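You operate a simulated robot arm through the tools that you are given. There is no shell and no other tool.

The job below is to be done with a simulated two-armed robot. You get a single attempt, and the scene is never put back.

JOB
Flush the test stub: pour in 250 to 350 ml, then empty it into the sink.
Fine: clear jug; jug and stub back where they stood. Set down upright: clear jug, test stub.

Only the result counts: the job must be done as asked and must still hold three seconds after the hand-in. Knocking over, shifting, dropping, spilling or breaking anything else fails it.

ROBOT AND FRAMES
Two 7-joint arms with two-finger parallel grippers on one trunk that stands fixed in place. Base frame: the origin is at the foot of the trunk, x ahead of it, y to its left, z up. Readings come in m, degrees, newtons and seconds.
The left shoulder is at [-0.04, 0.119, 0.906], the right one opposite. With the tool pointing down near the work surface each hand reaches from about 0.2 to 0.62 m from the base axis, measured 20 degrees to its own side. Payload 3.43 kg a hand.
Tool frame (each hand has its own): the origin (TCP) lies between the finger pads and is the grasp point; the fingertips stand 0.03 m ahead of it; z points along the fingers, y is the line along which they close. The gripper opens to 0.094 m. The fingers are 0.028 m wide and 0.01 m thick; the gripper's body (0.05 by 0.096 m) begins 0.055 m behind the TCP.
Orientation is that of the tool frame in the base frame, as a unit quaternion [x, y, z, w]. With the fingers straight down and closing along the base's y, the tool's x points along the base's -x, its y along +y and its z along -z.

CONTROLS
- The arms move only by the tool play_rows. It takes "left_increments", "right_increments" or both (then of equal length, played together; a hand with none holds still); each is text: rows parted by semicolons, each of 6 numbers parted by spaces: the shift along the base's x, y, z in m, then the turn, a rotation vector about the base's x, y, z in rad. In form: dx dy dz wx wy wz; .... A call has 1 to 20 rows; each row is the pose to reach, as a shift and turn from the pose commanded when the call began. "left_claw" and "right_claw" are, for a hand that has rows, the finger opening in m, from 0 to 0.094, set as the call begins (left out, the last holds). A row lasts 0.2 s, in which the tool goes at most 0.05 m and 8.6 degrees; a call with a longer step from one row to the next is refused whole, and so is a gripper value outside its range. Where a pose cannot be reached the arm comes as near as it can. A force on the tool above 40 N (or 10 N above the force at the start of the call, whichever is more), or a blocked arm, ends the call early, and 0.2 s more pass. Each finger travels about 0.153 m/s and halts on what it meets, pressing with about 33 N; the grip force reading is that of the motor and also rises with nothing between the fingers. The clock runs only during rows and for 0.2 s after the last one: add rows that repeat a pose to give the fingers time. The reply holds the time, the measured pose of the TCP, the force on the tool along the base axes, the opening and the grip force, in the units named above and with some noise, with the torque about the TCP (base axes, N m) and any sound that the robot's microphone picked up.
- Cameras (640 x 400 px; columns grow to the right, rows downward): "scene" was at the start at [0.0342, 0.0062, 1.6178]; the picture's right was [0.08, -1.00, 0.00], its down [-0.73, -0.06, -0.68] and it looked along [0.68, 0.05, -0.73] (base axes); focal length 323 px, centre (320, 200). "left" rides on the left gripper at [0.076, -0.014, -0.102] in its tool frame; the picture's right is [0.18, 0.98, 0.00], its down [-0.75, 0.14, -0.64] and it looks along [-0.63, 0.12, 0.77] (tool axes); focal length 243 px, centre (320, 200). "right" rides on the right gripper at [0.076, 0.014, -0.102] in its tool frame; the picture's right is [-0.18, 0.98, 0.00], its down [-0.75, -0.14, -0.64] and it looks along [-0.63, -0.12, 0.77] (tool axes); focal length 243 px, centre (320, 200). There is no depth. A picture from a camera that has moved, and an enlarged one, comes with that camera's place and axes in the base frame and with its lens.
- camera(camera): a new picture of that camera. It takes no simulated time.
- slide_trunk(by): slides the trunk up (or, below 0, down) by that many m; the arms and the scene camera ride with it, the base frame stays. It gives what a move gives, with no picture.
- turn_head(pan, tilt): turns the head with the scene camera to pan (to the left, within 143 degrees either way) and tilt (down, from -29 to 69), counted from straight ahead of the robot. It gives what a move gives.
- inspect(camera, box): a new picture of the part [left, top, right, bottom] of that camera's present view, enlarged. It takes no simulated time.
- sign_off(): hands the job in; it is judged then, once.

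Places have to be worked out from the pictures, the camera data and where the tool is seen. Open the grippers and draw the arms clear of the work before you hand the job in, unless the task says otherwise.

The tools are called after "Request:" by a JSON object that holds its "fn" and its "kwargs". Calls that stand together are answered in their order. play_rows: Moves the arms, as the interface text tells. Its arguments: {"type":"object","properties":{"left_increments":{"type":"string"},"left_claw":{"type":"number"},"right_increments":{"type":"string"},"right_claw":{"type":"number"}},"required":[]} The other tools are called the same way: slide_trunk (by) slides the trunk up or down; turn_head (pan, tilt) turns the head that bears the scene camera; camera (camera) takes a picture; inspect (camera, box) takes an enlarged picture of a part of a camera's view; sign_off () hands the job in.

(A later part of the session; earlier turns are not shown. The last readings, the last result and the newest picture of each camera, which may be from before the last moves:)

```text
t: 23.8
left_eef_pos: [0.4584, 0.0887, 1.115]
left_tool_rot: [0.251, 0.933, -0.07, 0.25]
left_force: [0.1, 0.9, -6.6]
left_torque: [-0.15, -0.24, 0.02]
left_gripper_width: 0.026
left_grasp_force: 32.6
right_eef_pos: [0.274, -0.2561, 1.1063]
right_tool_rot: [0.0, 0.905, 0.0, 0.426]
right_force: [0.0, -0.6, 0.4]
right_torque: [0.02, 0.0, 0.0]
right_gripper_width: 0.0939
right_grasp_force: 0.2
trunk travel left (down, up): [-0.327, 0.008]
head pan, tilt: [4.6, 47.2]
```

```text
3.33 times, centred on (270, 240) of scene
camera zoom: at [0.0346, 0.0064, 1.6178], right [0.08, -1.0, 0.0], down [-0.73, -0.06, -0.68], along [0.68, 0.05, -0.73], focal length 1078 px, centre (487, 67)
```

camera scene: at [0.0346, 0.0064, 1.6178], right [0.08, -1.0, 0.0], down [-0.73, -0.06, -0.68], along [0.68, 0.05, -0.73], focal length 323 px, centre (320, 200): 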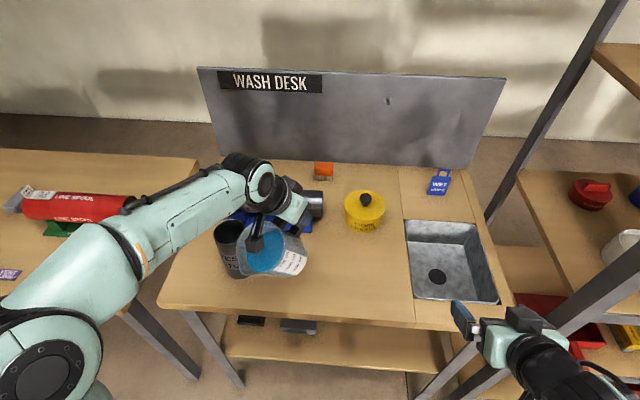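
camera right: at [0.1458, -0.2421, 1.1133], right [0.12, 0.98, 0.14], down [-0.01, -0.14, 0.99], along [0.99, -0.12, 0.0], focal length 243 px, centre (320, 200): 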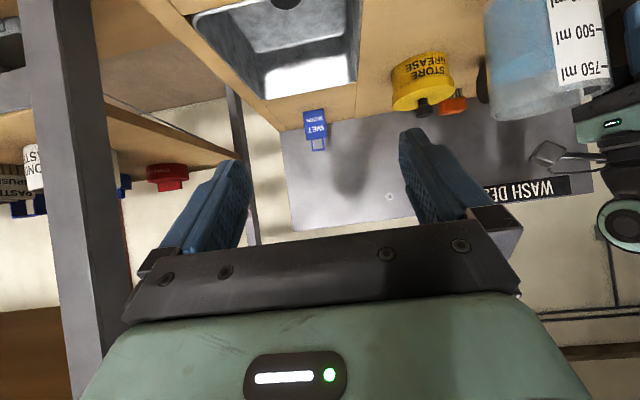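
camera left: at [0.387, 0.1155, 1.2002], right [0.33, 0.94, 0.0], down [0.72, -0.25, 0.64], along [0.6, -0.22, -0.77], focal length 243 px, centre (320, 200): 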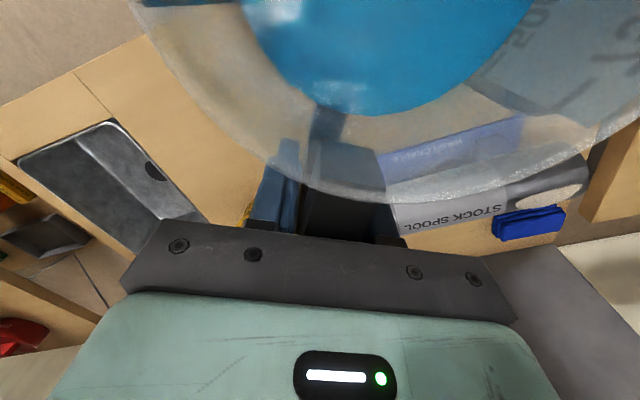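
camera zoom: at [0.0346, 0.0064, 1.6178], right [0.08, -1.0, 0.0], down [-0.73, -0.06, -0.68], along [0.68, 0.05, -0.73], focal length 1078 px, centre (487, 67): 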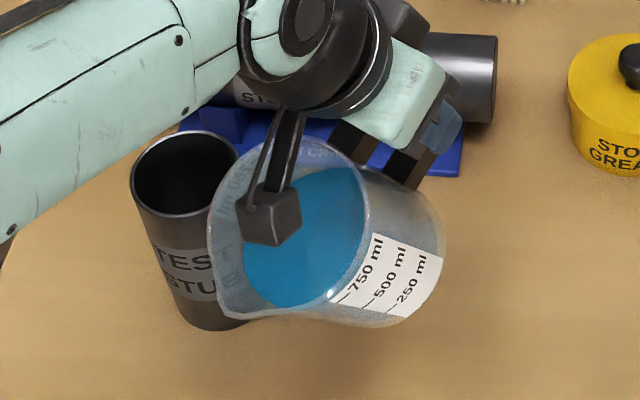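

The spout tip is visible at the lower left of the jug. I zoom in to pin down its position relative to the tool.

Request:
{"fn": "inspect", "kwargs": {"camera": "scene", "box": [225, 210, 305, 285]}}

Request:
{"fn": "camera", "kwargs": {"camera": "left"}}

```text
5.33 times, centred on (265, 248) of scene
camera zoom: at [0.0346, 0.0064, 1.6178], right [0.08, -1.0, 0.0], down [-0.73, -0.06, -0.68], along [0.68, 0.05, -0.73], focal length 1724 px, centre (613, -53)
```

zoom: 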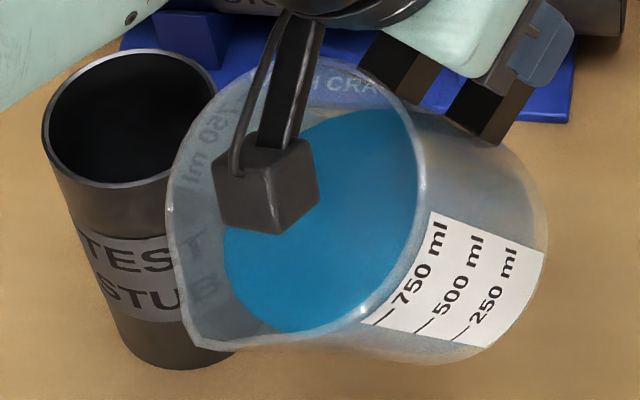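

```text
taken
camera left: at [0.3506, 0.1365, 1.1652], right [0.36, 0.93, -0.1], down [0.36, -0.04, 0.93], along [0.86, -0.37, -0.35], focal length 243 px, centre (320, 200)
```

left: 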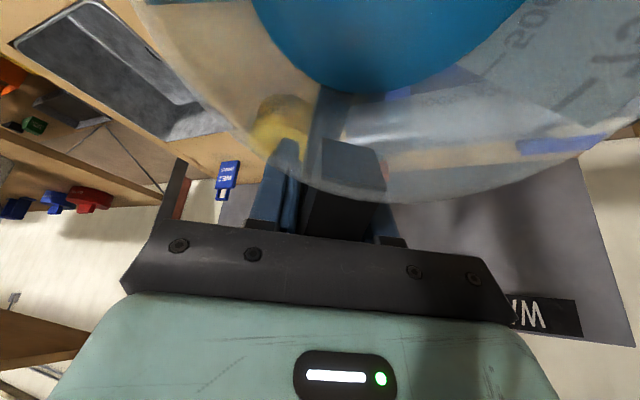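

The spout tip sits about 4.5 mm to one side of the handle plane, and I will correct for that. I now move the tilted jug forward, keeping it right of the stub, before sliding it in sideways.

Request:
{"fn": "play_rows", "kwargs": {"left_increments": "0.015 -0.005 0 0 0 0; 0.035 -0.012 0 0 0 0; 0.055 -0.018 0 0 0 0; 0.075 -0.025 0 0 0 0; 0.0907 -0.0303 0 0 0 0; 0.0907 -0.0303 0 0 0 0; 0.0907 -0.0303 0 0 0 0"}}

Request:
{"fn": "camera", "kwargs": {"camera": "scene"}}

```text
t: 25.4
left_eef_pos: [0.5509, 0.0584, 1.1158]
left_tool_rot: [0.25, 0.933, -0.069, 0.25]
left_force: [0.7, -0.7, -6.2]
left_torque: [-0.13, -0.23, 0.02]
left_gripper_width: 0.0263
left_grasp_force: 33.3
right_eef_pos: [0.2735, -0.2558, 1.1077]
right_tool_rot: [-0.001, 0.905, 0.001, 0.426]
right_force: [0.3, -0.6, 0.4]
right_torque: [-0.01, -0.02, -0.03]
right_gripper_width: 0.0941
right_grasp_force: 0.0
trunk travel left (down, up): [-0.327, 0.008]
head pan, tilt: [4.6, 47.2]
```

```text
taken
camera scene: at [0.0349, 0.0062, 1.6178], right [0.08, -1.0, 0.0], down [-0.73, -0.06, -0.68], along [0.68, 0.05, -0.73], focal length 323 px, centre (320, 200)
```

scene: 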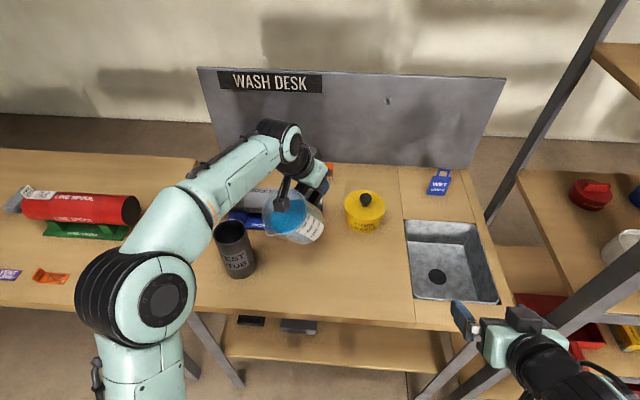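

The jug is clear to the right of the stub. Before sliding in, I bring the right wrist camera to a side view looking toward the stub, for a second viewpoint while pouring.

Request:
{"fn": "play_rows", "kwargs": {"right_increments": "0.006 0.03 0 0 0 0.12; 0.012 0.06 0 0 0 0.24; 0.018 0.09 0 0 0 0.36; 0.024 0.12 0 0 0 0.48; 0.03 0.15 0 0 0 0.6; 0.036 0.18 0 0 0 0.72; 0.036 0.21 0 0 0 0.84; 0.036 0.24 0 0 0 0.96; 0.036 0.25 0 0 0 1.05; 0.036 0.25 0 0 0 1.05"}}

Request:
{"fn": "camera", "kwargs": {"camera": "right"}}

Request:
{"fn": "camera", "kwargs": {"camera": "scene"}}

```text
t: 27.6
left_eef_pos: [0.5503, 0.0595, 1.1163]
left_tool_rot: [0.25, 0.933, -0.069, 0.249]
left_force: [0.6, -1.0, -6.2]
left_torque: [-0.16, -0.25, -0.01]
left_gripper_width: 0.0264
left_grasp_force: 32.9
right_eef_pos: [0.3116, -0.0069, 1.1074]
right_tool_rot: [-0.454, 0.783, 0.214, 0.368]
right_force: [0.5, 0.9, -0.3]
right_torque: [0.03, -0.01, 0.01]
right_gripper_width: 0.0941
right_grasp_force: 0.1
trunk travel left (down, up): [-0.327, 0.008]
head pan, tilt: [4.6, 47.2]
```

```text
taken
camera right: at [0.2349, -0.1122, 1.1145], right [-0.79, 0.59, 0.14], down [0.12, -0.08, 0.99], along [0.6, 0.8, 0.0], focal length 243 px, centre (320, 200)
```

right: 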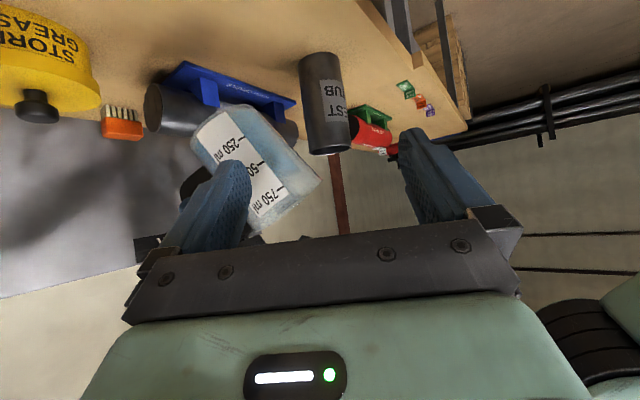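

```text
taken
camera scene: at [0.0346, 0.0064, 1.6178], right [0.08, -1.0, 0.0], down [-0.73, -0.06, -0.68], along [0.68, 0.05, -0.73], focal length 323 px, centre (320, 200)
```

scene: 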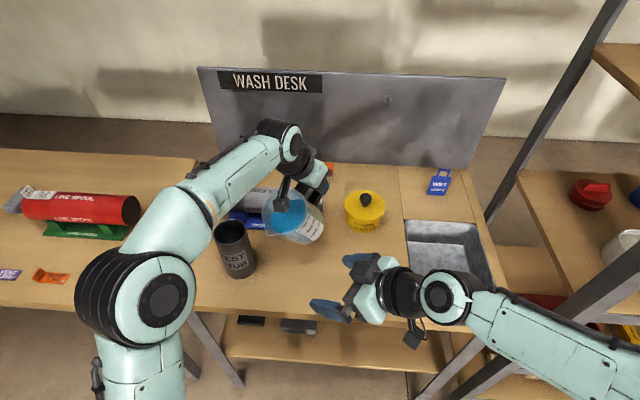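

This is an excellent side view showing the jug tilt, its scale and the stub. I zoom in.

Request:
{"fn": "inspect", "kwargs": {"camera": "right", "box": [180, 40, 372, 240]}}

```text
2.00 times, centred on (276, 140) of right
camera zoom: at [0.2349, -0.1122, 1.1145], right [-0.79, 0.59, 0.14], down [0.12, -0.08, 0.99], along [0.6, 0.8, 0.0], focal length 485 px, centre (408, 320)
```

zoom: 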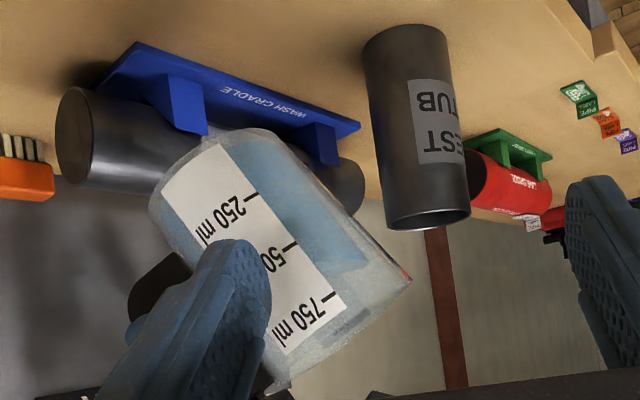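

The stub rim centre comes out near (0.465, 0.249, 1.026), and the lip is within 3 mm of prediction. I slide the jug sideways so the lip is over the stub, still at 30° tilt.

Request:
{"fn": "play_rows", "kwargs": {"left_increments": "0.008 0.015 0 0 0 0; 0.02 0.036 0 0 0 0; 0.032 0.058 0 0 0 0; 0.044 0.08 0 0 0 0; 0.052 0.0945 0 0 0 0; 0.0565 0.1027 0 0 0 0; 0.0565 0.1027 0 0 0 0; 0.0565 0.1027 0 0 0 0"}}

Request:
{"fn": "inspect", "kwargs": {"camera": "right", "box": [180, 40, 372, 240]}}

Request:
{"fn": "camera", "kwargs": {"camera": "scene"}}

Request:
{"fn": "inspect", "kwargs": {"camera": "scene", "box": [200, 180, 328, 280]}}

```text
t: 29.4
left_eef_pos: [0.6079, 0.161, 1.1137]
left_tool_rot: [0.251, 0.933, -0.069, 0.249]
left_force: [-0.1, -0.4, -6.7]
left_torque: [-0.15, -0.25, 0.02]
left_gripper_width: 0.0262
left_grasp_force: 32.8
right_eef_pos: [0.3123, -0.0088, 1.1076]
right_tool_rot: [-0.454, 0.783, 0.215, 0.368]
right_force: [0.4, 0.3, 0.1]
right_torque: [-0.01, 0.0, 0.01]
right_gripper_width: 0.0941
right_grasp_force: 0.1
trunk travel left (down, up): [-0.327, 0.008]
head pan, tilt: [4.6, 47.2]
```

```text
2.00 times, centred on (276, 140) of right
camera zoom: at [0.2349, -0.1122, 1.1144], right [-0.79, 0.59, 0.14], down [0.12, -0.08, 0.99], along [0.6, 0.8, 0.0], focal length 485 px, centre (408, 320)
```

zoom: 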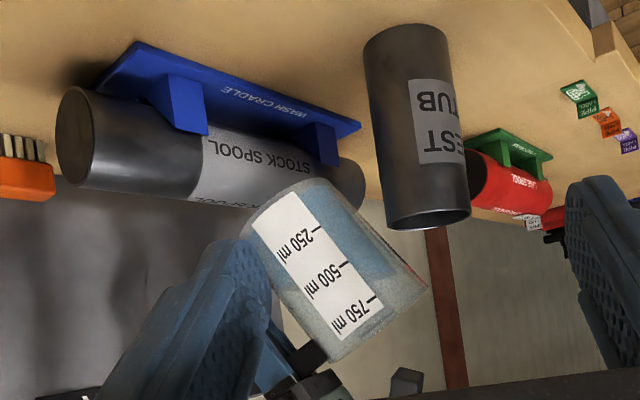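

```text
taken
camera scene: at [0.0349, 0.0065, 1.6178], right [0.08, -1.0, 0.0], down [-0.73, -0.06, -0.68], along [0.68, 0.05, -0.73], focal length 323 px, centre (320, 200)
```

scene: 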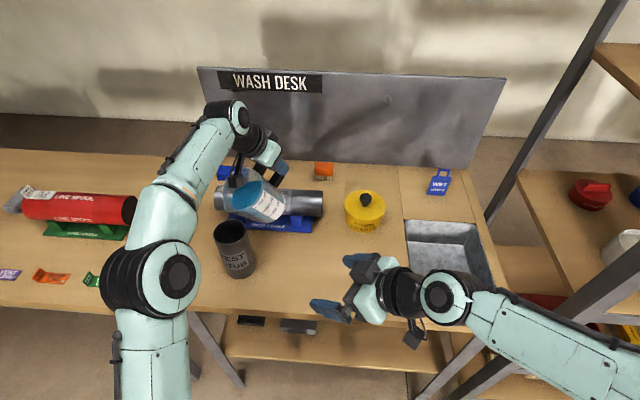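

```text
4.00 times, centred on (264, 230) of scene
camera zoom: at [0.0349, 0.0065, 1.6178], right [0.08, -1.0, 0.0], down [-0.73, -0.06, -0.68], along [0.68, 0.05, -0.73], focal length 1293 px, centre (544, 80)
```

zoom: 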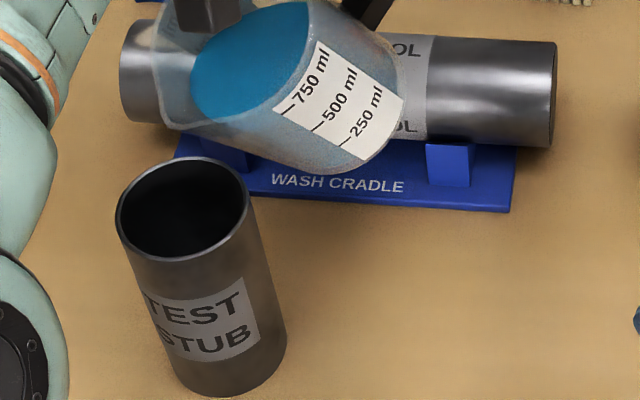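

The lip is about 1 cm in from the stub centre on the jug side, about 6 cm above the rim. I tilt to 40° with the lip held in place and dropped slightly, and listen for flow.

Request:
{"fn": "play_rows", "kwargs": {"left_increments": "-0.0002 0.0001 0 -0.0262 -0.0454 0; -0.0004 0.0003 0.0005 -0.0524 -0.0907 0; -0.0018 0.0011 0.0055 -0.0698 -0.1209 0; -0.0032 0.0019 0.011 -0.0873 -0.1511 0; -0.0032 0.0019 0.011 -0.0873 -0.1511 0; -0.0032 0.0019 0.011 -0.0873 -0.1511 0; -0.0032 0.0019 0.011 -0.0873 -0.1511 0"}}

Request:
{"fn": "inspect", "kwargs": {"camera": "right", "box": [180, 40, 372, 240]}}

Request:
{"fn": "inspect", "kwargs": {"camera": "scene", "box": [200, 180, 328, 280]}}

```text
t: 31.0
left_eef_pos: [0.604, 0.1628, 1.1258]
left_tool_rot: [0.244, 0.907, -0.091, 0.33]
left_force: [-0.2, -0.1, -6.6]
left_torque: [-0.12, -0.16, 0.0]
left_gripper_width: 0.0265
left_grasp_force: 33.1
right_eef_pos: [0.3115, -0.0088, 1.1088]
right_tool_rot: [-0.453, 0.783, 0.214, 0.368]
right_force: [-0.3, 0.4, 0.2]
right_torque: [-0.02, 0.04, 0.0]
right_gripper_width: 0.0941
right_grasp_force: 0.1
trunk travel left (down, up): [-0.327, 0.008]
head pan, tilt: [4.6, 47.2]
```

```text
2.00 times, centred on (276, 140) of right
camera zoom: at [0.2349, -0.1123, 1.1144], right [-0.79, 0.59, 0.14], down [0.12, -0.08, 0.99], along [0.6, 0.8, 0.0], focal length 485 px, centre (408, 320)
```

zoom: 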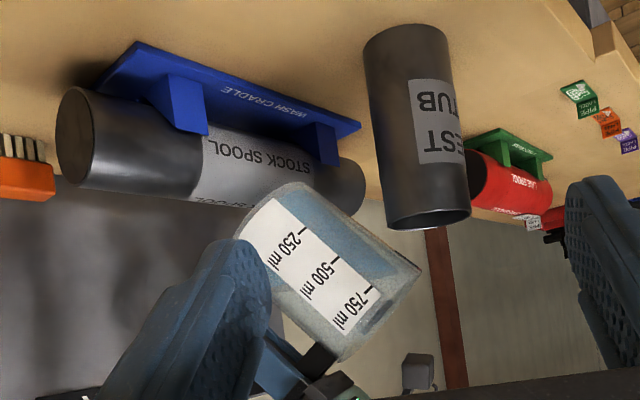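

```text
4.00 times, centred on (264, 230) of scene
camera zoom: at [0.0348, 0.0064, 1.6178], right [0.08, -1.0, 0.0], down [-0.73, -0.06, -0.68], along [0.68, 0.05, -0.73], focal length 1293 px, centre (544, 80)
```

zoom: 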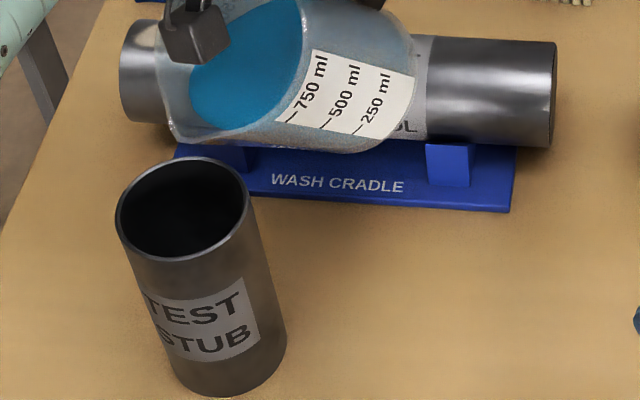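

At 40° the liquid has not yet reached the lip and the lip is well placed. I tilt to 44°.

Request:
{"fn": "play_rows", "kwargs": {"left_increments": "-0.0017 0.001 0.0052 -0.0175 -0.0302 0; -0.0034 0.002 0.0104 -0.0349 -0.0605 0; -0.0034 0.002 0.0104 -0.0349 -0.0605 0; -0.0034 0.002 0.0104 -0.0349 -0.0605 0; -0.0034 0.002 0.0104 -0.0349 -0.0605 0"}}

Request:
{"fn": "inspect", "kwargs": {"camera": "right", "box": [180, 40, 372, 240]}}

Request:
{"fn": "inspect", "kwargs": {"camera": "scene", "box": [200, 180, 328, 280]}}

```text
t: 32.2
left_eef_pos: [0.6014, 0.1646, 1.1362]
left_tool_rot: [0.24, 0.895, -0.099, 0.361]
left_force: [-0.4, -0.6, -6.5]
left_torque: [-0.13, -0.16, -0.04]
left_gripper_width: 0.0262
left_grasp_force: 33.3
right_eef_pos: [0.3114, -0.0083, 1.1073]
right_tool_rot: [-0.454, 0.783, 0.214, 0.368]
right_force: [0.2, -0.6, -0.7]
right_torque: [0.0, 0.0, -0.03]
right_gripper_width: 0.0939
right_grasp_force: 0.0
trunk travel left (down, up): [-0.327, 0.008]
head pan, tilt: [4.6, 47.2]
```

```text
2.00 times, centred on (276, 140) of right
camera zoom: at [0.2349, -0.1123, 1.1144], right [-0.79, 0.59, 0.14], down [0.12, -0.08, 0.99], along [0.6, 0.8, 0.0], focal length 485 px, centre (408, 320)
```

zoom: 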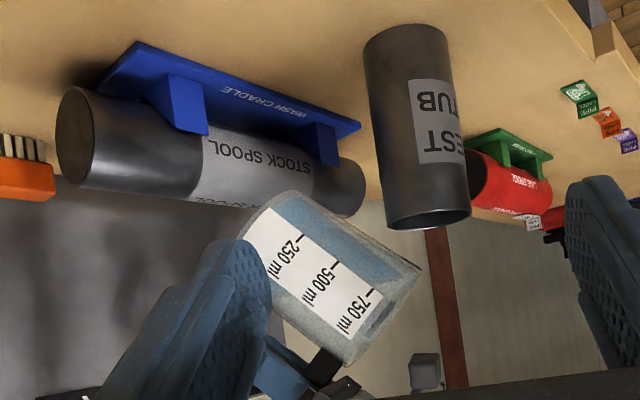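

```text
4.00 times, centred on (264, 230) of scene
camera zoom: at [0.0349, 0.0064, 1.6178], right [0.08, -1.0, 0.0], down [-0.73, -0.06, -0.68], along [0.68, 0.05, -0.73], focal length 1293 px, centre (544, 80)
```

zoom: 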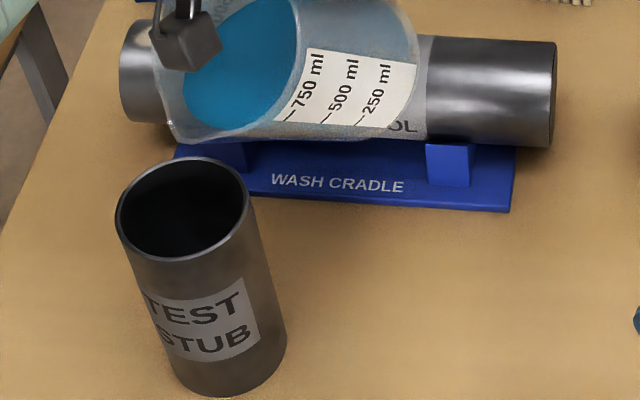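

Still no flow at 44°. I go on to 47°.

Request:
{"fn": "play_rows", "kwargs": {"left_increments": "-0.0015 0.0009 0.0038 -0.0131 -0.0227 0; -0.003 0.0017 0.0075 -0.0262 -0.0454 0; -0.003 0.0017 0.0075 -0.0262 -0.0454 0; -0.003 0.0017 0.0075 -0.0262 -0.0454 0; -0.003 0.0017 0.0075 -0.0262 -0.0454 0"}}

Request:
{"fn": "inspect", "kwargs": {"camera": "scene", "box": [200, 180, 328, 280]}}

Request:
{"fn": "inspect", "kwargs": {"camera": "right", "box": [220, 80, 340, 200]}}

```text
t: 33.4
left_eef_pos: [0.5968, 0.1679, 1.1439]
left_tool_rot: [0.237, 0.886, -0.105, 0.385]
left_force: [-0.4, 0.1, -6.3]
left_torque: [-0.11, -0.15, 0.02]
left_gripper_width: 0.0261
left_grasp_force: 33.1
right_eef_pos: [0.3118, -0.0078, 1.1081]
right_tool_rot: [-0.454, 0.783, 0.214, 0.368]
right_force: [-0.1, 0.0, -0.2]
right_torque: [-0.02, 0.03, 0.02]
right_gripper_width: 0.0938
right_grasp_force: 0.1
trunk travel left (down, up): [-0.327, 0.008]
head pan, tilt: [4.6, 47.2]
```

```text
4.00 times, centred on (264, 230) of scene
camera zoom: at [0.0348, 0.0064, 1.6178], right [0.08, -1.0, 0.0], down [-0.73, -0.06, -0.68], along [0.68, 0.05, -0.73], focal length 1293 px, centre (544, 80)
```

zoom: 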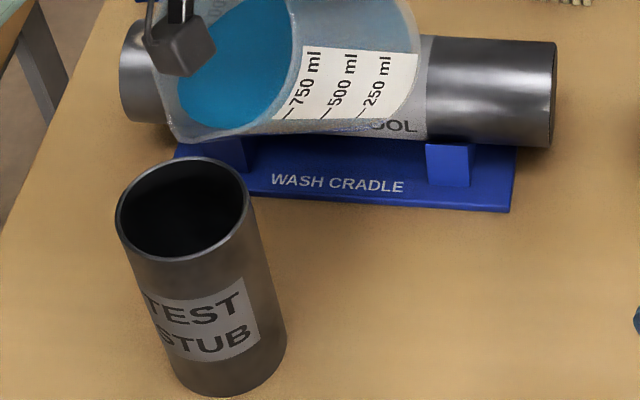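

```text
3.33 times, centred on (280, 140) of right
camera zoom: at [0.2349, -0.1123, 1.1144], right [-0.79, 0.59, 0.14], down [0.12, -0.08, 0.99], along [0.6, 0.8, 0.0], focal length 809 px, centre (453, 400)
```

zoom: 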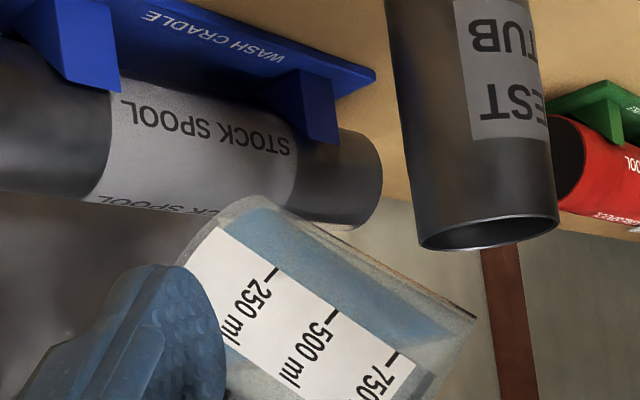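

The liquid is close to the lip. I go on to 50°, watching for flow.

Request:
{"fn": "play_rows", "kwargs": {"left_increments": "-0.0016 0.0009 0.0038 -0.0131 -0.0227 0; -0.0033 0.0019 0.0075 -0.0262 -0.0454 0; -0.0033 0.0019 0.0075 -0.0262 -0.0454 0; -0.0033 0.0019 0.0075 -0.0262 -0.0454 0; -0.0033 0.0019 0.0075 -0.0262 -0.0454 0"}}

Request:
{"fn": "inspect", "kwargs": {"camera": "scene", "box": [200, 180, 328, 280]}}

Request:
{"fn": "inspect", "kwargs": {"camera": "right", "box": [220, 80, 340, 200]}}

```text
t: 34.6
left_eef_pos: [0.5944, 0.169, 1.1512]
left_tool_rot: [0.235, 0.875, -0.111, 0.408]
left_force: [0.0, -0.6, -5.8]
left_torque: [-0.08, -0.14, 0.0]
left_gripper_width: 0.0262
left_grasp_force: 32.8
right_eef_pos: [0.3118, -0.0074, 1.1082]
right_tool_rot: [-0.454, 0.783, 0.214, 0.368]
right_force: [0.5, -0.2, 0.1]
right_torque: [0.02, 0.03, 0.02]
right_gripper_width: 0.094
right_grasp_force: 0.1
trunk travel left (down, up): [-0.327, 0.008]
head pan, tilt: [4.6, 47.2]
```

```text
4.00 times, centred on (264, 230) of scene
camera zoom: at [0.0348, 0.0064, 1.6178], right [0.08, -1.0, 0.0], down [-0.73, -0.06, -0.68], along [0.68, 0.05, -0.73], focal length 1293 px, centre (544, 80)
```

zoom: 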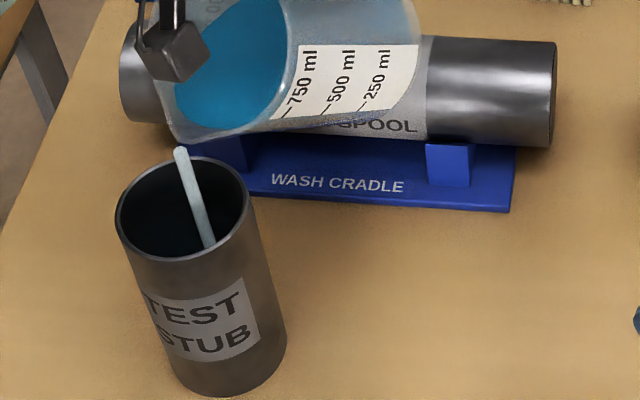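

```text
3.33 times, centred on (280, 140) of right
camera zoom: at [0.2349, -0.1123, 1.1144], right [-0.79, 0.59, 0.14], down [0.12, -0.08, 0.99], along [0.6, 0.8, 0.0], focal length 809 px, centre (453, 400)
```

zoom: 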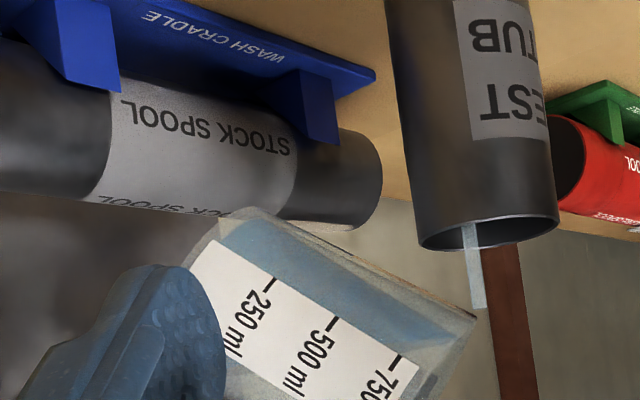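

A thin vertical stream now falls from the lip straight into the stub, well inside the opening. I hold here to see how the flow settles and what the weight does.

Request:
{"fn": "play_rows", "kwargs": {"left_increments": "0 0 0 0 0 0; 0 0 0 0 0 0; 0 0 0 0 0 0; 0 0 0 0 0 0"}}

Request:
{"fn": "inspect", "kwargs": {"camera": "scene", "box": [200, 180, 328, 280]}}

Request:
{"fn": "inspect", "kwargs": {"camera": "right", "box": [220, 80, 340, 200]}}

```text
t: 35.6
left_eef_pos: [0.5938, 0.169, 1.1505]
left_tool_rot: [0.235, 0.875, -0.111, 0.408]
left_force: [0.2, -0.1, -6.2]
left_torque: [-0.1, -0.13, -0.02]
left_gripper_width: 0.0262
left_grasp_force: 33.0
right_eef_pos: [0.3132, -0.0089, 1.1087]
right_tool_rot: [-0.453, 0.783, 0.214, 0.369]
right_force: [0.1, -0.3, 0.5]
right_torque: [0.03, 0.01, 0.0]
right_gripper_width: 0.0938
right_grasp_force: 0.0
trunk travel left (down, up): [-0.327, 0.008]
head pan, tilt: [4.6, 47.2]
```

```text
4.00 times, centred on (264, 230) of scene
camera zoom: at [0.0348, 0.0064, 1.6178], right [0.08, -1.0, 0.0], down [-0.73, -0.06, -0.68], along [0.68, 0.05, -0.73], focal length 1293 px, centre (544, 80)
```

zoom: 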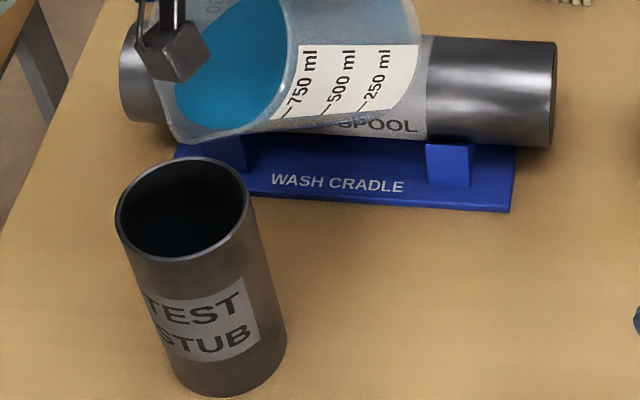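

```text
3.33 times, centred on (280, 140) of right
camera zoom: at [0.2349, -0.1123, 1.1144], right [-0.79, 0.59, 0.14], down [0.12, -0.08, 0.99], along [0.6, 0.8, 0.0], focal length 809 px, centre (453, 400)
```

zoom: 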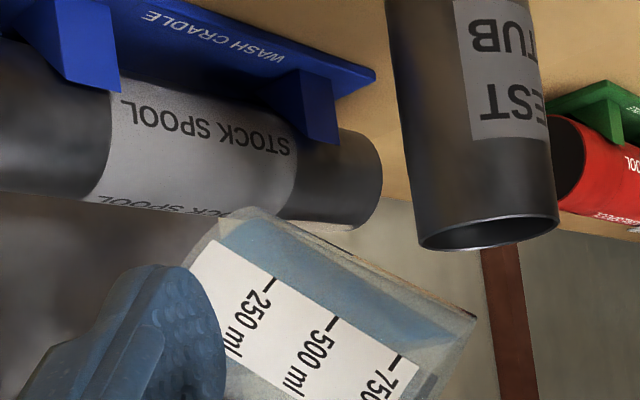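

The flow stops by itself when I hold, so the poured amount follows the tilt. I estimate 300 ml needs about 68°, and continue in 1° steps to 54°.

Request:
{"fn": "play_rows", "kwargs": {"left_increments": "-0.0012 0.0007 0.0024 -0.0087 -0.0151 0; -0.0024 0.0014 0.0047 -0.0175 -0.0302 0; -0.0037 0.0021 0.0071 -0.0262 -0.0453 0; -0.005 0.0029 0.0094 -0.0349 -0.0605 0; -0.005 0.0029 0.0094 -0.0349 -0.0605 0"}}

Request:
{"fn": "inspect", "kwargs": {"camera": "scene", "box": [200, 180, 328, 280]}}

Request:
{"fn": "inspect", "kwargs": {"camera": "right", "box": [220, 80, 340, 200]}}

```text
t: 36.8
left_eef_pos: [0.5883, 0.1709, 1.1603]
left_tool_rot: [0.232, 0.86, -0.12, 0.438]
left_force: [0.6, -0.2, -5.2]
left_torque: [-0.06, -0.08, -0.04]
left_gripper_width: 0.0263
left_grasp_force: 32.3
right_eef_pos: [0.3116, -0.0081, 1.1073]
right_tool_rot: [-0.454, 0.783, 0.214, 0.368]
right_force: [0.3, -0.5, 0.1]
right_torque: [0.0, 0.02, 0.0]
right_gripper_width: 0.0939
right_grasp_force: 0.1
trunk travel left (down, up): [-0.327, 0.008]
head pan, tilt: [4.6, 47.2]
```

```text
4.00 times, centred on (264, 230) of scene
camera zoom: at [0.0348, 0.0064, 1.6178], right [0.08, -1.0, 0.0], down [-0.73, -0.06, -0.68], along [0.68, 0.05, -0.73], focal length 1293 px, centre (544, 80)
```

zoom: 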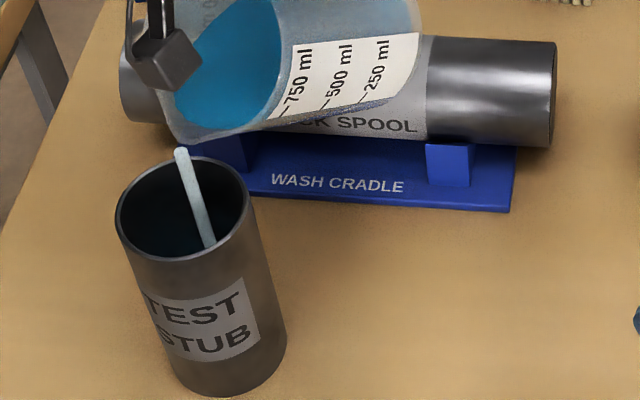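

```text
3.33 times, centred on (280, 140) of right
camera zoom: at [0.2349, -0.1123, 1.1144], right [-0.79, 0.59, 0.14], down [0.12, -0.08, 0.99], along [0.6, 0.8, 0.0], focal length 809 px, centre (453, 400)
```

zoom: 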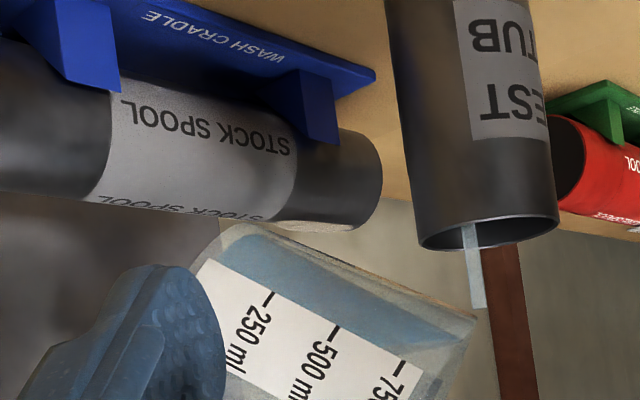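

The stream is well placed. I continue from 54° to 58°.

Request:
{"fn": "play_rows", "kwargs": {"left_increments": "-0.0013 0.0008 0.0023 -0.0087 -0.0151 0; -0.0026 0.0015 0.0046 -0.0175 -0.0302 0; -0.004 0.0023 0.0069 -0.0262 -0.0453 0; -0.0054 0.0031 0.0091 -0.0349 -0.0605 0; -0.0054 0.0031 0.0091 -0.0349 -0.0605 0; -0.0054 0.0031 0.0091 -0.0349 -0.0605 0; -0.0054 0.0031 0.0091 -0.0349 -0.0605 0; -0.0054 0.0031 0.0091 -0.0349 -0.0605 0"}}

Request:
{"fn": "inspect", "kwargs": {"camera": "scene", "box": [200, 180, 328, 280]}}

Request:
{"fn": "inspect", "kwargs": {"camera": "right", "box": [220, 80, 340, 200]}}

```text
t: 38.6
left_eef_pos: [0.5819, 0.1747, 1.1694]
left_tool_rot: [0.227, 0.845, -0.127, 0.468]
left_force: [-0.3, 0.6, -5.2]
left_torque: [-0.05, -0.08, 0.01]
left_gripper_width: 0.0261
left_grasp_force: 33.5
right_eef_pos: [0.3115, -0.0068, 1.1077]
right_tool_rot: [-0.454, 0.783, 0.214, 0.368]
right_force: [0.2, -0.3, -0.3]
right_torque: [0.0, 0.02, 0.01]
right_gripper_width: 0.094
right_grasp_force: 0.0
trunk travel left (down, up): [-0.327, 0.008]
head pan, tilt: [4.6, 47.2]
```

```text
4.00 times, centred on (264, 230) of scene
camera zoom: at [0.0347, 0.0064, 1.6178], right [0.08, -1.0, 0.0], down [-0.73, -0.06, -0.68], along [0.68, 0.05, -0.73], focal length 1293 px, centre (544, 80)
```

zoom: 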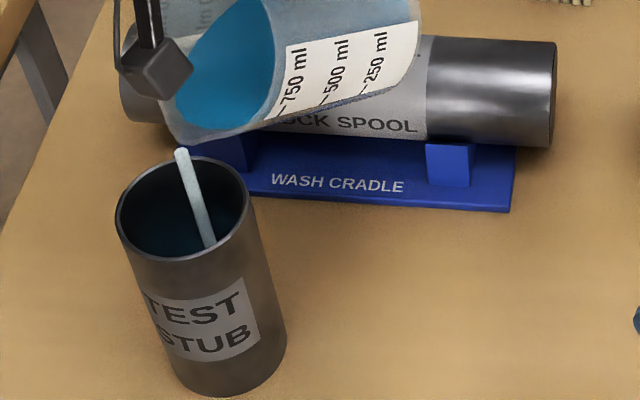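

```text
3.33 times, centred on (280, 140) of right
camera zoom: at [0.2348, -0.1123, 1.1145], right [-0.79, 0.59, 0.14], down [0.12, -0.08, 0.99], along [0.6, 0.8, 0.0], focal length 809 px, centre (453, 400)
```

zoom: 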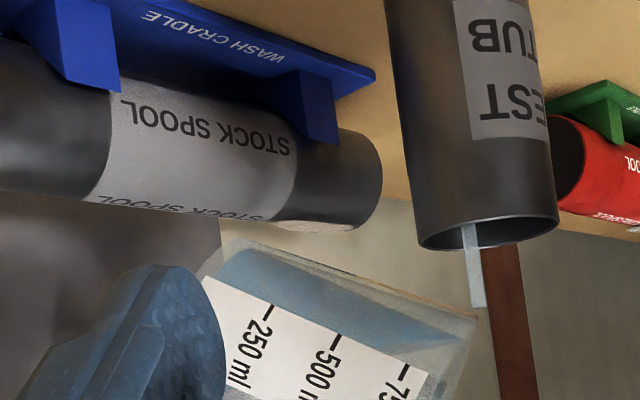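

It is still flowing after the hold. I wait until it stops before tilting further.

Request:
{"fn": "play_rows", "kwargs": {"left_increments": "0 0 0 0 0 0; 0 0 0 0 0 0; 0 0 0 0 0 0; 0 0 0 0 0 0; 0 0 0 0 0 0"}}

Request:
{"fn": "inspect", "kwargs": {"camera": "scene", "box": [200, 180, 328, 280]}}

Request:
{"fn": "inspect", "kwargs": {"camera": "right", "box": [220, 80, 340, 200]}}

```text
t: 39.8
left_eef_pos: [0.5829, 0.1746, 1.17]
left_tool_rot: [0.228, 0.844, -0.128, 0.468]
left_force: [-0.1, -0.4, -4.5]
left_torque: [-0.03, -0.07, 0.04]
left_gripper_width: 0.0261
left_grasp_force: 33.2
right_eef_pos: [0.3115, -0.0074, 1.1079]
right_tool_rot: [-0.454, 0.783, 0.214, 0.368]
right_force: [-0.1, 0.1, -0.5]
right_torque: [-0.01, -0.01, 0.01]
right_gripper_width: 0.0941
right_grasp_force: 0.2
trunk travel left (down, up): [-0.327, 0.008]
head pan, tilt: [4.6, 47.2]
```

```text
4.00 times, centred on (264, 230) of scene
camera zoom: at [0.0347, 0.0064, 1.6178], right [0.08, -1.0, 0.0], down [-0.73, -0.06, -0.68], along [0.68, 0.05, -0.73], focal length 1293 px, centre (544, 80)
```

zoom: 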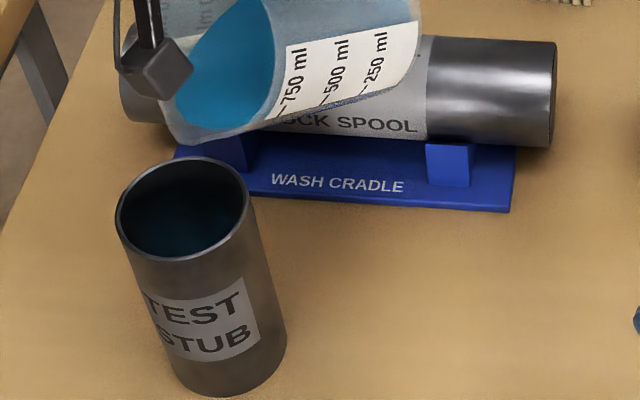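

```text
3.33 times, centred on (280, 140) of right
camera zoom: at [0.2348, -0.1123, 1.1145], right [-0.79, 0.59, 0.14], down [0.12, -0.08, 0.99], along [0.6, 0.8, 0.0], focal length 809 px, centre (453, 400)
```

zoom: 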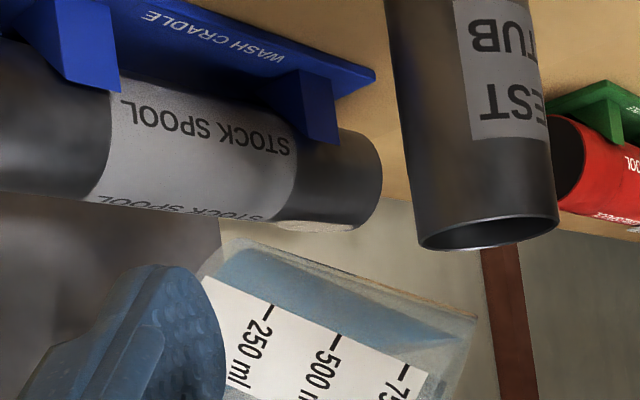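

The flow has stopped at 58°. I take a few weight samples here to calibrate the poured amount.

Request:
{"fn": "play_rows", "kwargs": {"left_increments": "0 0 0 0 0 0"}}

Request:
{"fn": "play_rows", "kwargs": {"left_increments": "0 0 0 0 0 0"}}

Request:
{"fn": "play_rows", "kwargs": {"left_increments": "0 0 0 0 0 0"}}

Request:
{"fn": "play_rows", "kwargs": {"left_increments": "0 0 0 0 0 0"}}

Request:
{"fn": "play_rows", "kwargs": {"left_increments": "0 0 0 0 0 0"}}

Request:
{"fn": "play_rows", "kwargs": {"left_increments": "0 0 0 0 0 0"}}

```text
t: 40.2
left_eef_pos: [0.5826, 0.1751, 1.1705]
left_tool_rot: [0.228, 0.845, -0.127, 0.467]
left_force: [0.3, 1.1, -4.0]
left_torque: [-0.04, -0.1, 0.01]
left_gripper_width: 0.0258
left_grasp_force: 32.5
right_eef_pos: [0.3112, -0.008, 1.1075]
right_tool_rot: [-0.455, 0.782, 0.215, 0.368]
right_force: [-0.5, 0.5, -0.3]
right_torque: [0.01, 0.01, 0.0]
right_gripper_width: 0.0939
right_grasp_force: 0.1
trunk travel left (down, up): [-0.327, 0.008]
head pan, tilt: [4.6, 47.2]
```

```text
t: 40.6
left_eef_pos: [0.5824, 0.1742, 1.1685]
left_tool_rot: [0.228, 0.844, -0.127, 0.468]
left_force: [-0.3, 0.3, -4.3]
left_torque: [-0.03, -0.08, 0.0]
left_gripper_width: 0.0262
left_grasp_force: 33.2
right_eef_pos: [0.3125, -0.0078, 1.1069]
right_tool_rot: [-0.454, 0.782, 0.215, 0.369]
right_force: [0.0, 0.1, 1.0]
right_torque: [0.0, 0.02, -0.01]
right_gripper_width: 0.0939
right_grasp_force: 0.0
trunk travel left (down, up): [-0.327, 0.008]
head pan, tilt: [4.6, 47.2]
```

```text
t: 41.0
left_eef_pos: [0.5829, 0.1742, 1.1688]
left_tool_rot: [0.228, 0.844, -0.127, 0.468]
left_force: [-0.1, -0.6, -4.3]
left_torque: [-0.02, -0.04, -0.01]
left_gripper_width: 0.0259
left_grasp_force: 32.7
right_eef_pos: [0.3117, -0.0074, 1.108]
right_tool_rot: [-0.454, 0.783, 0.214, 0.368]
right_force: [0.6, 0.2, 0.0]
right_torque: [-0.01, 0.03, -0.01]
right_gripper_width: 0.094
right_grasp_force: 0.0
trunk travel left (down, up): [-0.327, 0.008]
head pan, tilt: [4.6, 47.2]
```

```text
t: 41.4
left_eef_pos: [0.5819, 0.1741, 1.1691]
left_tool_rot: [0.227, 0.845, -0.127, 0.468]
left_force: [-0.4, -1.1, -4.6]
left_torque: [-0.08, -0.06, 0.0]
left_gripper_width: 0.0262
left_grasp_force: 33.2
right_eef_pos: [0.3118, -0.0072, 1.1085]
right_tool_rot: [-0.454, 0.782, 0.215, 0.368]
right_force: [-0.1, 0.0, 0.1]
right_torque: [0.0, 0.03, 0.02]
right_gripper_width: 0.094
right_grasp_force: 0.1
trunk travel left (down, up): [-0.327, 0.008]
head pan, tilt: [4.6, 47.2]
```

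```text
t: 41.8
left_eef_pos: [0.5815, 0.1747, 1.169]
left_tool_rot: [0.228, 0.844, -0.127, 0.468]
left_force: [0.1, -1.2, -4.8]
left_torque: [-0.03, -0.07, 0.01]
left_gripper_width: 0.026
left_grasp_force: 33.0
right_eef_pos: [0.312, -0.0075, 1.1076]
right_tool_rot: [-0.454, 0.782, 0.215, 0.368]
right_force: [0.3, -0.3, -0.2]
right_torque: [0.02, -0.02, -0.01]
right_gripper_width: 0.094
right_grasp_force: 0.0
trunk travel left (down, up): [-0.327, 0.008]
head pan, tilt: [4.6, 47.2]
```

```text
t: 42.2
left_eef_pos: [0.5827, 0.1747, 1.1685]
left_tool_rot: [0.228, 0.844, -0.128, 0.468]
left_force: [0.3, -0.6, -4.1]
left_torque: [-0.06, -0.05, 0.03]
left_gripper_width: 0.0262
left_grasp_force: 33.1
right_eef_pos: [0.3112, -0.0075, 1.1078]
right_tool_rot: [-0.454, 0.782, 0.215, 0.369]
right_force: [-0.1, 0.3, -0.1]
right_torque: [0.03, 0.0, -0.03]
right_gripper_width: 0.0941
right_grasp_force: 0.0
trunk travel left (down, up): [-0.327, 0.008]
head pan, tilt: [4.6, 47.2]
```

By weight, 6.28 N has gone down to 4.37 N, so about 195 ml has been poured. I tilt on to 62° and hold until the flow stops.

Request:
{"fn": "play_rows", "kwargs": {"left_increments": "-0.0014 0.0008 0.0022 -0.0087 -0.0151 0; -0.0029 0.0017 0.0044 -0.0175 -0.0302 0; -0.0045 0.0026 0.0065 -0.0262 -0.0453 0; -0.0061 0.0035 0.0086 -0.0349 -0.0605 0; -0.0061 0.0035 0.0086 -0.0349 -0.0605 0; -0.0061 0.0035 0.0086 -0.0349 -0.0605 0; -0.0061 0.0035 0.0086 -0.0349 -0.0605 0; -0.0061 0.0035 0.0086 -0.0349 -0.0605 0; -0.0061 0.0035 0.0086 -0.0349 -0.0605 0; -0.0061 0.0035 0.0086 -0.0349 -0.0605 0; -0.0061 0.0035 0.0086 -0.0349 -0.0605 0; -0.0061 0.0035 0.0086 -0.0349 -0.0605 0"}}

Request:
{"fn": "inspect", "kwargs": {"camera": "scene", "box": [200, 180, 328, 280]}}

Request:
{"fn": "inspect", "kwargs": {"camera": "right", "box": [220, 80, 340, 200]}}

Request:
{"fn": "inspect", "kwargs": {"camera": "scene", "box": [218, 210, 270, 250]}}

```text
t: 44.8
left_eef_pos: [0.5761, 0.1769, 1.1785]
left_tool_rot: [0.224, 0.828, -0.136, 0.496]
left_force: [0.1, -0.6, -4.1]
left_torque: [0.0, -0.03, 0.01]
left_gripper_width: 0.026
left_grasp_force: 32.6
right_eef_pos: [0.3116, -0.0085, 1.1085]
right_tool_rot: [-0.455, 0.782, 0.215, 0.368]
right_force: [-0.2, -0.5, 0.8]
right_torque: [-0.03, -0.03, 0.0]
right_gripper_width: 0.0941
right_grasp_force: 0.0
trunk travel left (down, up): [-0.327, 0.008]
head pan, tilt: [4.6, 47.2]
```

```text
4.00 times, centred on (264, 230) of scene
camera zoom: at [0.0346, 0.0063, 1.6178], right [0.08, -1.0, 0.0], down [-0.73, -0.06, -0.68], along [0.68, 0.05, -0.73], focal length 1293 px, centre (544, 80)
```

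zoom: 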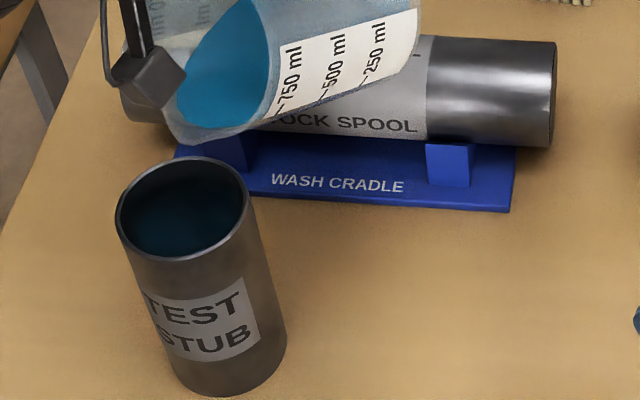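

```text
3.33 times, centred on (280, 140) of right
camera zoom: at [0.2348, -0.1123, 1.1145], right [-0.79, 0.59, 0.14], down [0.12, -0.08, 0.99], along [0.6, 0.8, 0.0], focal length 809 px, centre (453, 400)
```

zoom: 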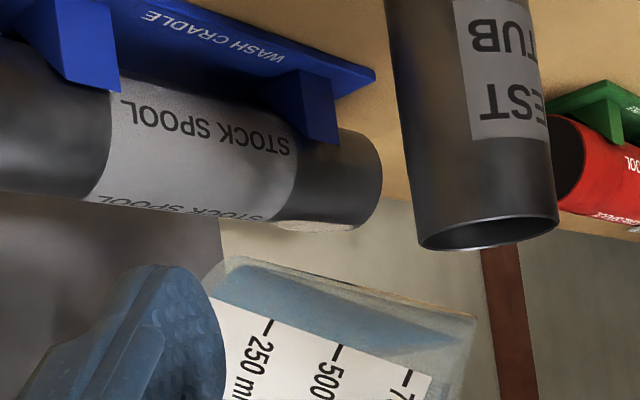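

```text
10.00 times, centred on (244, 230) of scene
camera zoom: at [0.0346, 0.0063, 1.6178], right [0.08, -1.0, 0.0], down [-0.73, -0.06, -0.68], along [0.68, 0.05, -0.73], focal length 3233 px, centre (1080, -100)
```

zoom: 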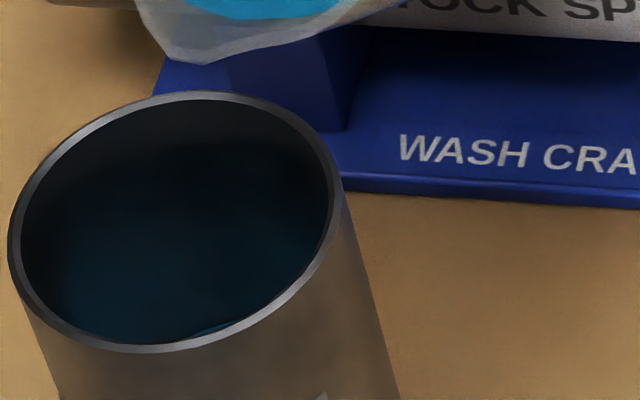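

The flow has stopped at 62°. I take more weight samples.

Request:
{"fn": "play_rows", "kwargs": {"left_increments": "0 0 0 0 0 0"}}

Request:
{"fn": "play_rows", "kwargs": {"left_increments": "0 0 0 0 0 0"}}

Request:
{"fn": "play_rows", "kwargs": {"left_increments": "0 0 0 0 0 0"}}

Request:
{"fn": "play_rows", "kwargs": {"left_increments": "0 0 0 0 0 0"}}

Request:
{"fn": "play_rows", "kwargs": {"left_increments": "0 0 0 0 0 0"}}

Request:
{"fn": "play_rows", "kwargs": {"left_increments": "0 0 0 0 0 0"}}

Request:
{"fn": "play_rows", "kwargs": {"left_increments": "0 0 0 0 0 0"}}

Request:
{"fn": "play_rows", "kwargs": {"left_increments": "0 0 0 0 0 0"}}

```text
t: 45.2
left_eef_pos: [0.5767, 0.1777, 1.178]
left_tool_rot: [0.224, 0.827, -0.136, 0.497]
left_force: [0.2, -0.1, -4.9]
left_torque: [-0.05, -0.05, 0.02]
left_gripper_width: 0.026
left_grasp_force: 33.1
right_eef_pos: [0.31, -0.0081, 1.1086]
right_tool_rot: [-0.454, 0.783, 0.214, 0.368]
right_force: [-0.8, -0.3, -0.2]
right_torque: [-0.05, 0.0, -0.01]
right_gripper_width: 0.0941
right_grasp_force: 0.1
trunk travel left (down, up): [-0.327, 0.008]
head pan, tilt: [4.6, 47.2]
```

```text
t: 45.6
left_eef_pos: [0.5779, 0.1783, 1.1783]
left_tool_rot: [0.223, 0.828, -0.135, 0.496]
left_force: [-0.5, 0.2, -4.1]
left_torque: [-0.07, -0.08, 0.0]
left_gripper_width: 0.0262
left_grasp_force: 33.2
right_eef_pos: [0.3115, -0.0074, 1.1081]
right_tool_rot: [-0.455, 0.782, 0.215, 0.368]
right_force: [0.3, -0.1, 0.2]
right_torque: [-0.02, 0.0, 0.01]
right_gripper_width: 0.0939
right_grasp_force: 0.1
trunk travel left (down, up): [-0.327, 0.008]
head pan, tilt: [4.6, 47.2]
```

```text
t: 46.0
left_eef_pos: [0.5773, 0.1784, 1.1782]
left_tool_rot: [0.223, 0.828, -0.135, 0.497]
left_force: [-0.4, -0.3, -4.8]
left_torque: [-0.07, -0.06, -0.02]
left_gripper_width: 0.0259
left_grasp_force: 32.8
right_eef_pos: [0.3122, -0.0072, 1.1079]
right_tool_rot: [-0.454, 0.783, 0.214, 0.368]
right_force: [-0.4, 0.8, 0.0]
right_torque: [-0.02, 0.02, -0.02]
right_gripper_width: 0.0938
right_grasp_force: 0.1
trunk travel left (down, up): [-0.327, 0.008]
head pan, tilt: [4.6, 47.2]
```

```text
t: 46.4
left_eef_pos: [0.5763, 0.1778, 1.1775]
left_tool_rot: [0.223, 0.828, -0.135, 0.497]
left_force: [-0.7, 0.6, -4.0]
left_torque: [-0.05, -0.05, -0.02]
left_gripper_width: 0.026
left_grasp_force: 33.3
right_eef_pos: [0.3107, -0.0085, 1.1085]
right_tool_rot: [-0.455, 0.782, 0.215, 0.368]
right_force: [0.0, 1.2, -0.2]
right_torque: [0.01, 0.05, 0.0]
right_gripper_width: 0.094
right_grasp_force: 0.0
trunk travel left (down, up): [-0.327, 0.008]
head pan, tilt: [4.6, 47.2]
```

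```text
t: 46.8
left_eef_pos: [0.5769, 0.1778, 1.1792]
left_tool_rot: [0.223, 0.828, -0.135, 0.497]
left_force: [0.5, 0.6, -3.6]
left_torque: [-0.02, -0.06, -0.02]
left_gripper_width: 0.0262
left_grasp_force: 32.8
right_eef_pos: [0.3113, -0.0076, 1.1083]
right_tool_rot: [-0.454, 0.783, 0.213, 0.368]
right_force: [0.3, 0.8, 0.0]
right_torque: [-0.01, -0.06, 0.0]
right_gripper_width: 0.0941
right_grasp_force: 0.1
trunk travel left (down, up): [-0.327, 0.008]
head pan, tilt: [4.6, 47.2]
```

```text
t: 47.2
left_eef_pos: [0.5771, 0.1777, 1.1781]
left_tool_rot: [0.224, 0.828, -0.135, 0.496]
left_force: [-1.2, 0.1, -3.7]
left_torque: [-0.05, -0.04, 0.0]
left_gripper_width: 0.0263
left_grasp_force: 32.9
right_eef_pos: [0.3125, -0.0079, 1.1089]
right_tool_rot: [-0.454, 0.783, 0.214, 0.368]
right_force: [1.1, -0.5, 0.0]
right_torque: [-0.01, -0.01, 0.03]
right_gripper_width: 0.0939
right_grasp_force: 0.0
trunk travel left (down, up): [-0.327, 0.008]
head pan, tilt: [4.6, 47.2]
```

```text
t: 47.6
left_eef_pos: [0.5768, 0.178, 1.1777]
left_tool_rot: [0.224, 0.827, -0.136, 0.497]
left_force: [-0.8, 0.6, -4.0]
left_torque: [-0.03, -0.04, -0.04]
left_gripper_width: 0.0258
left_grasp_force: 32.9
right_eef_pos: [0.3119, -0.0083, 1.1082]
right_tool_rot: [-0.454, 0.783, 0.214, 0.368]
right_force: [-0.1, -0.2, -0.3]
right_torque: [0.01, 0.05, 0.01]
right_gripper_width: 0.0941
right_grasp_force: 0.0
trunk travel left (down, up): [-0.327, 0.008]
head pan, tilt: [4.6, 47.2]
```

```text
t: 48.0
left_eef_pos: [0.5765, 0.1774, 1.1782]
left_tool_rot: [0.224, 0.827, -0.135, 0.497]
left_force: [0.3, 0.6, -3.9]
left_torque: [-0.07, -0.06, -0.03]
left_gripper_width: 0.0261
left_grasp_force: 33.2
right_eef_pos: [0.3123, -0.0074, 1.1079]
right_tool_rot: [-0.454, 0.783, 0.214, 0.368]
right_force: [-0.8, 0.4, 0.0]
right_torque: [-0.01, -0.01, 0.0]
right_gripper_width: 0.0942
right_grasp_force: 0.3
trunk travel left (down, up): [-0.327, 0.008]
head pan, tilt: [4.6, 47.2]
```

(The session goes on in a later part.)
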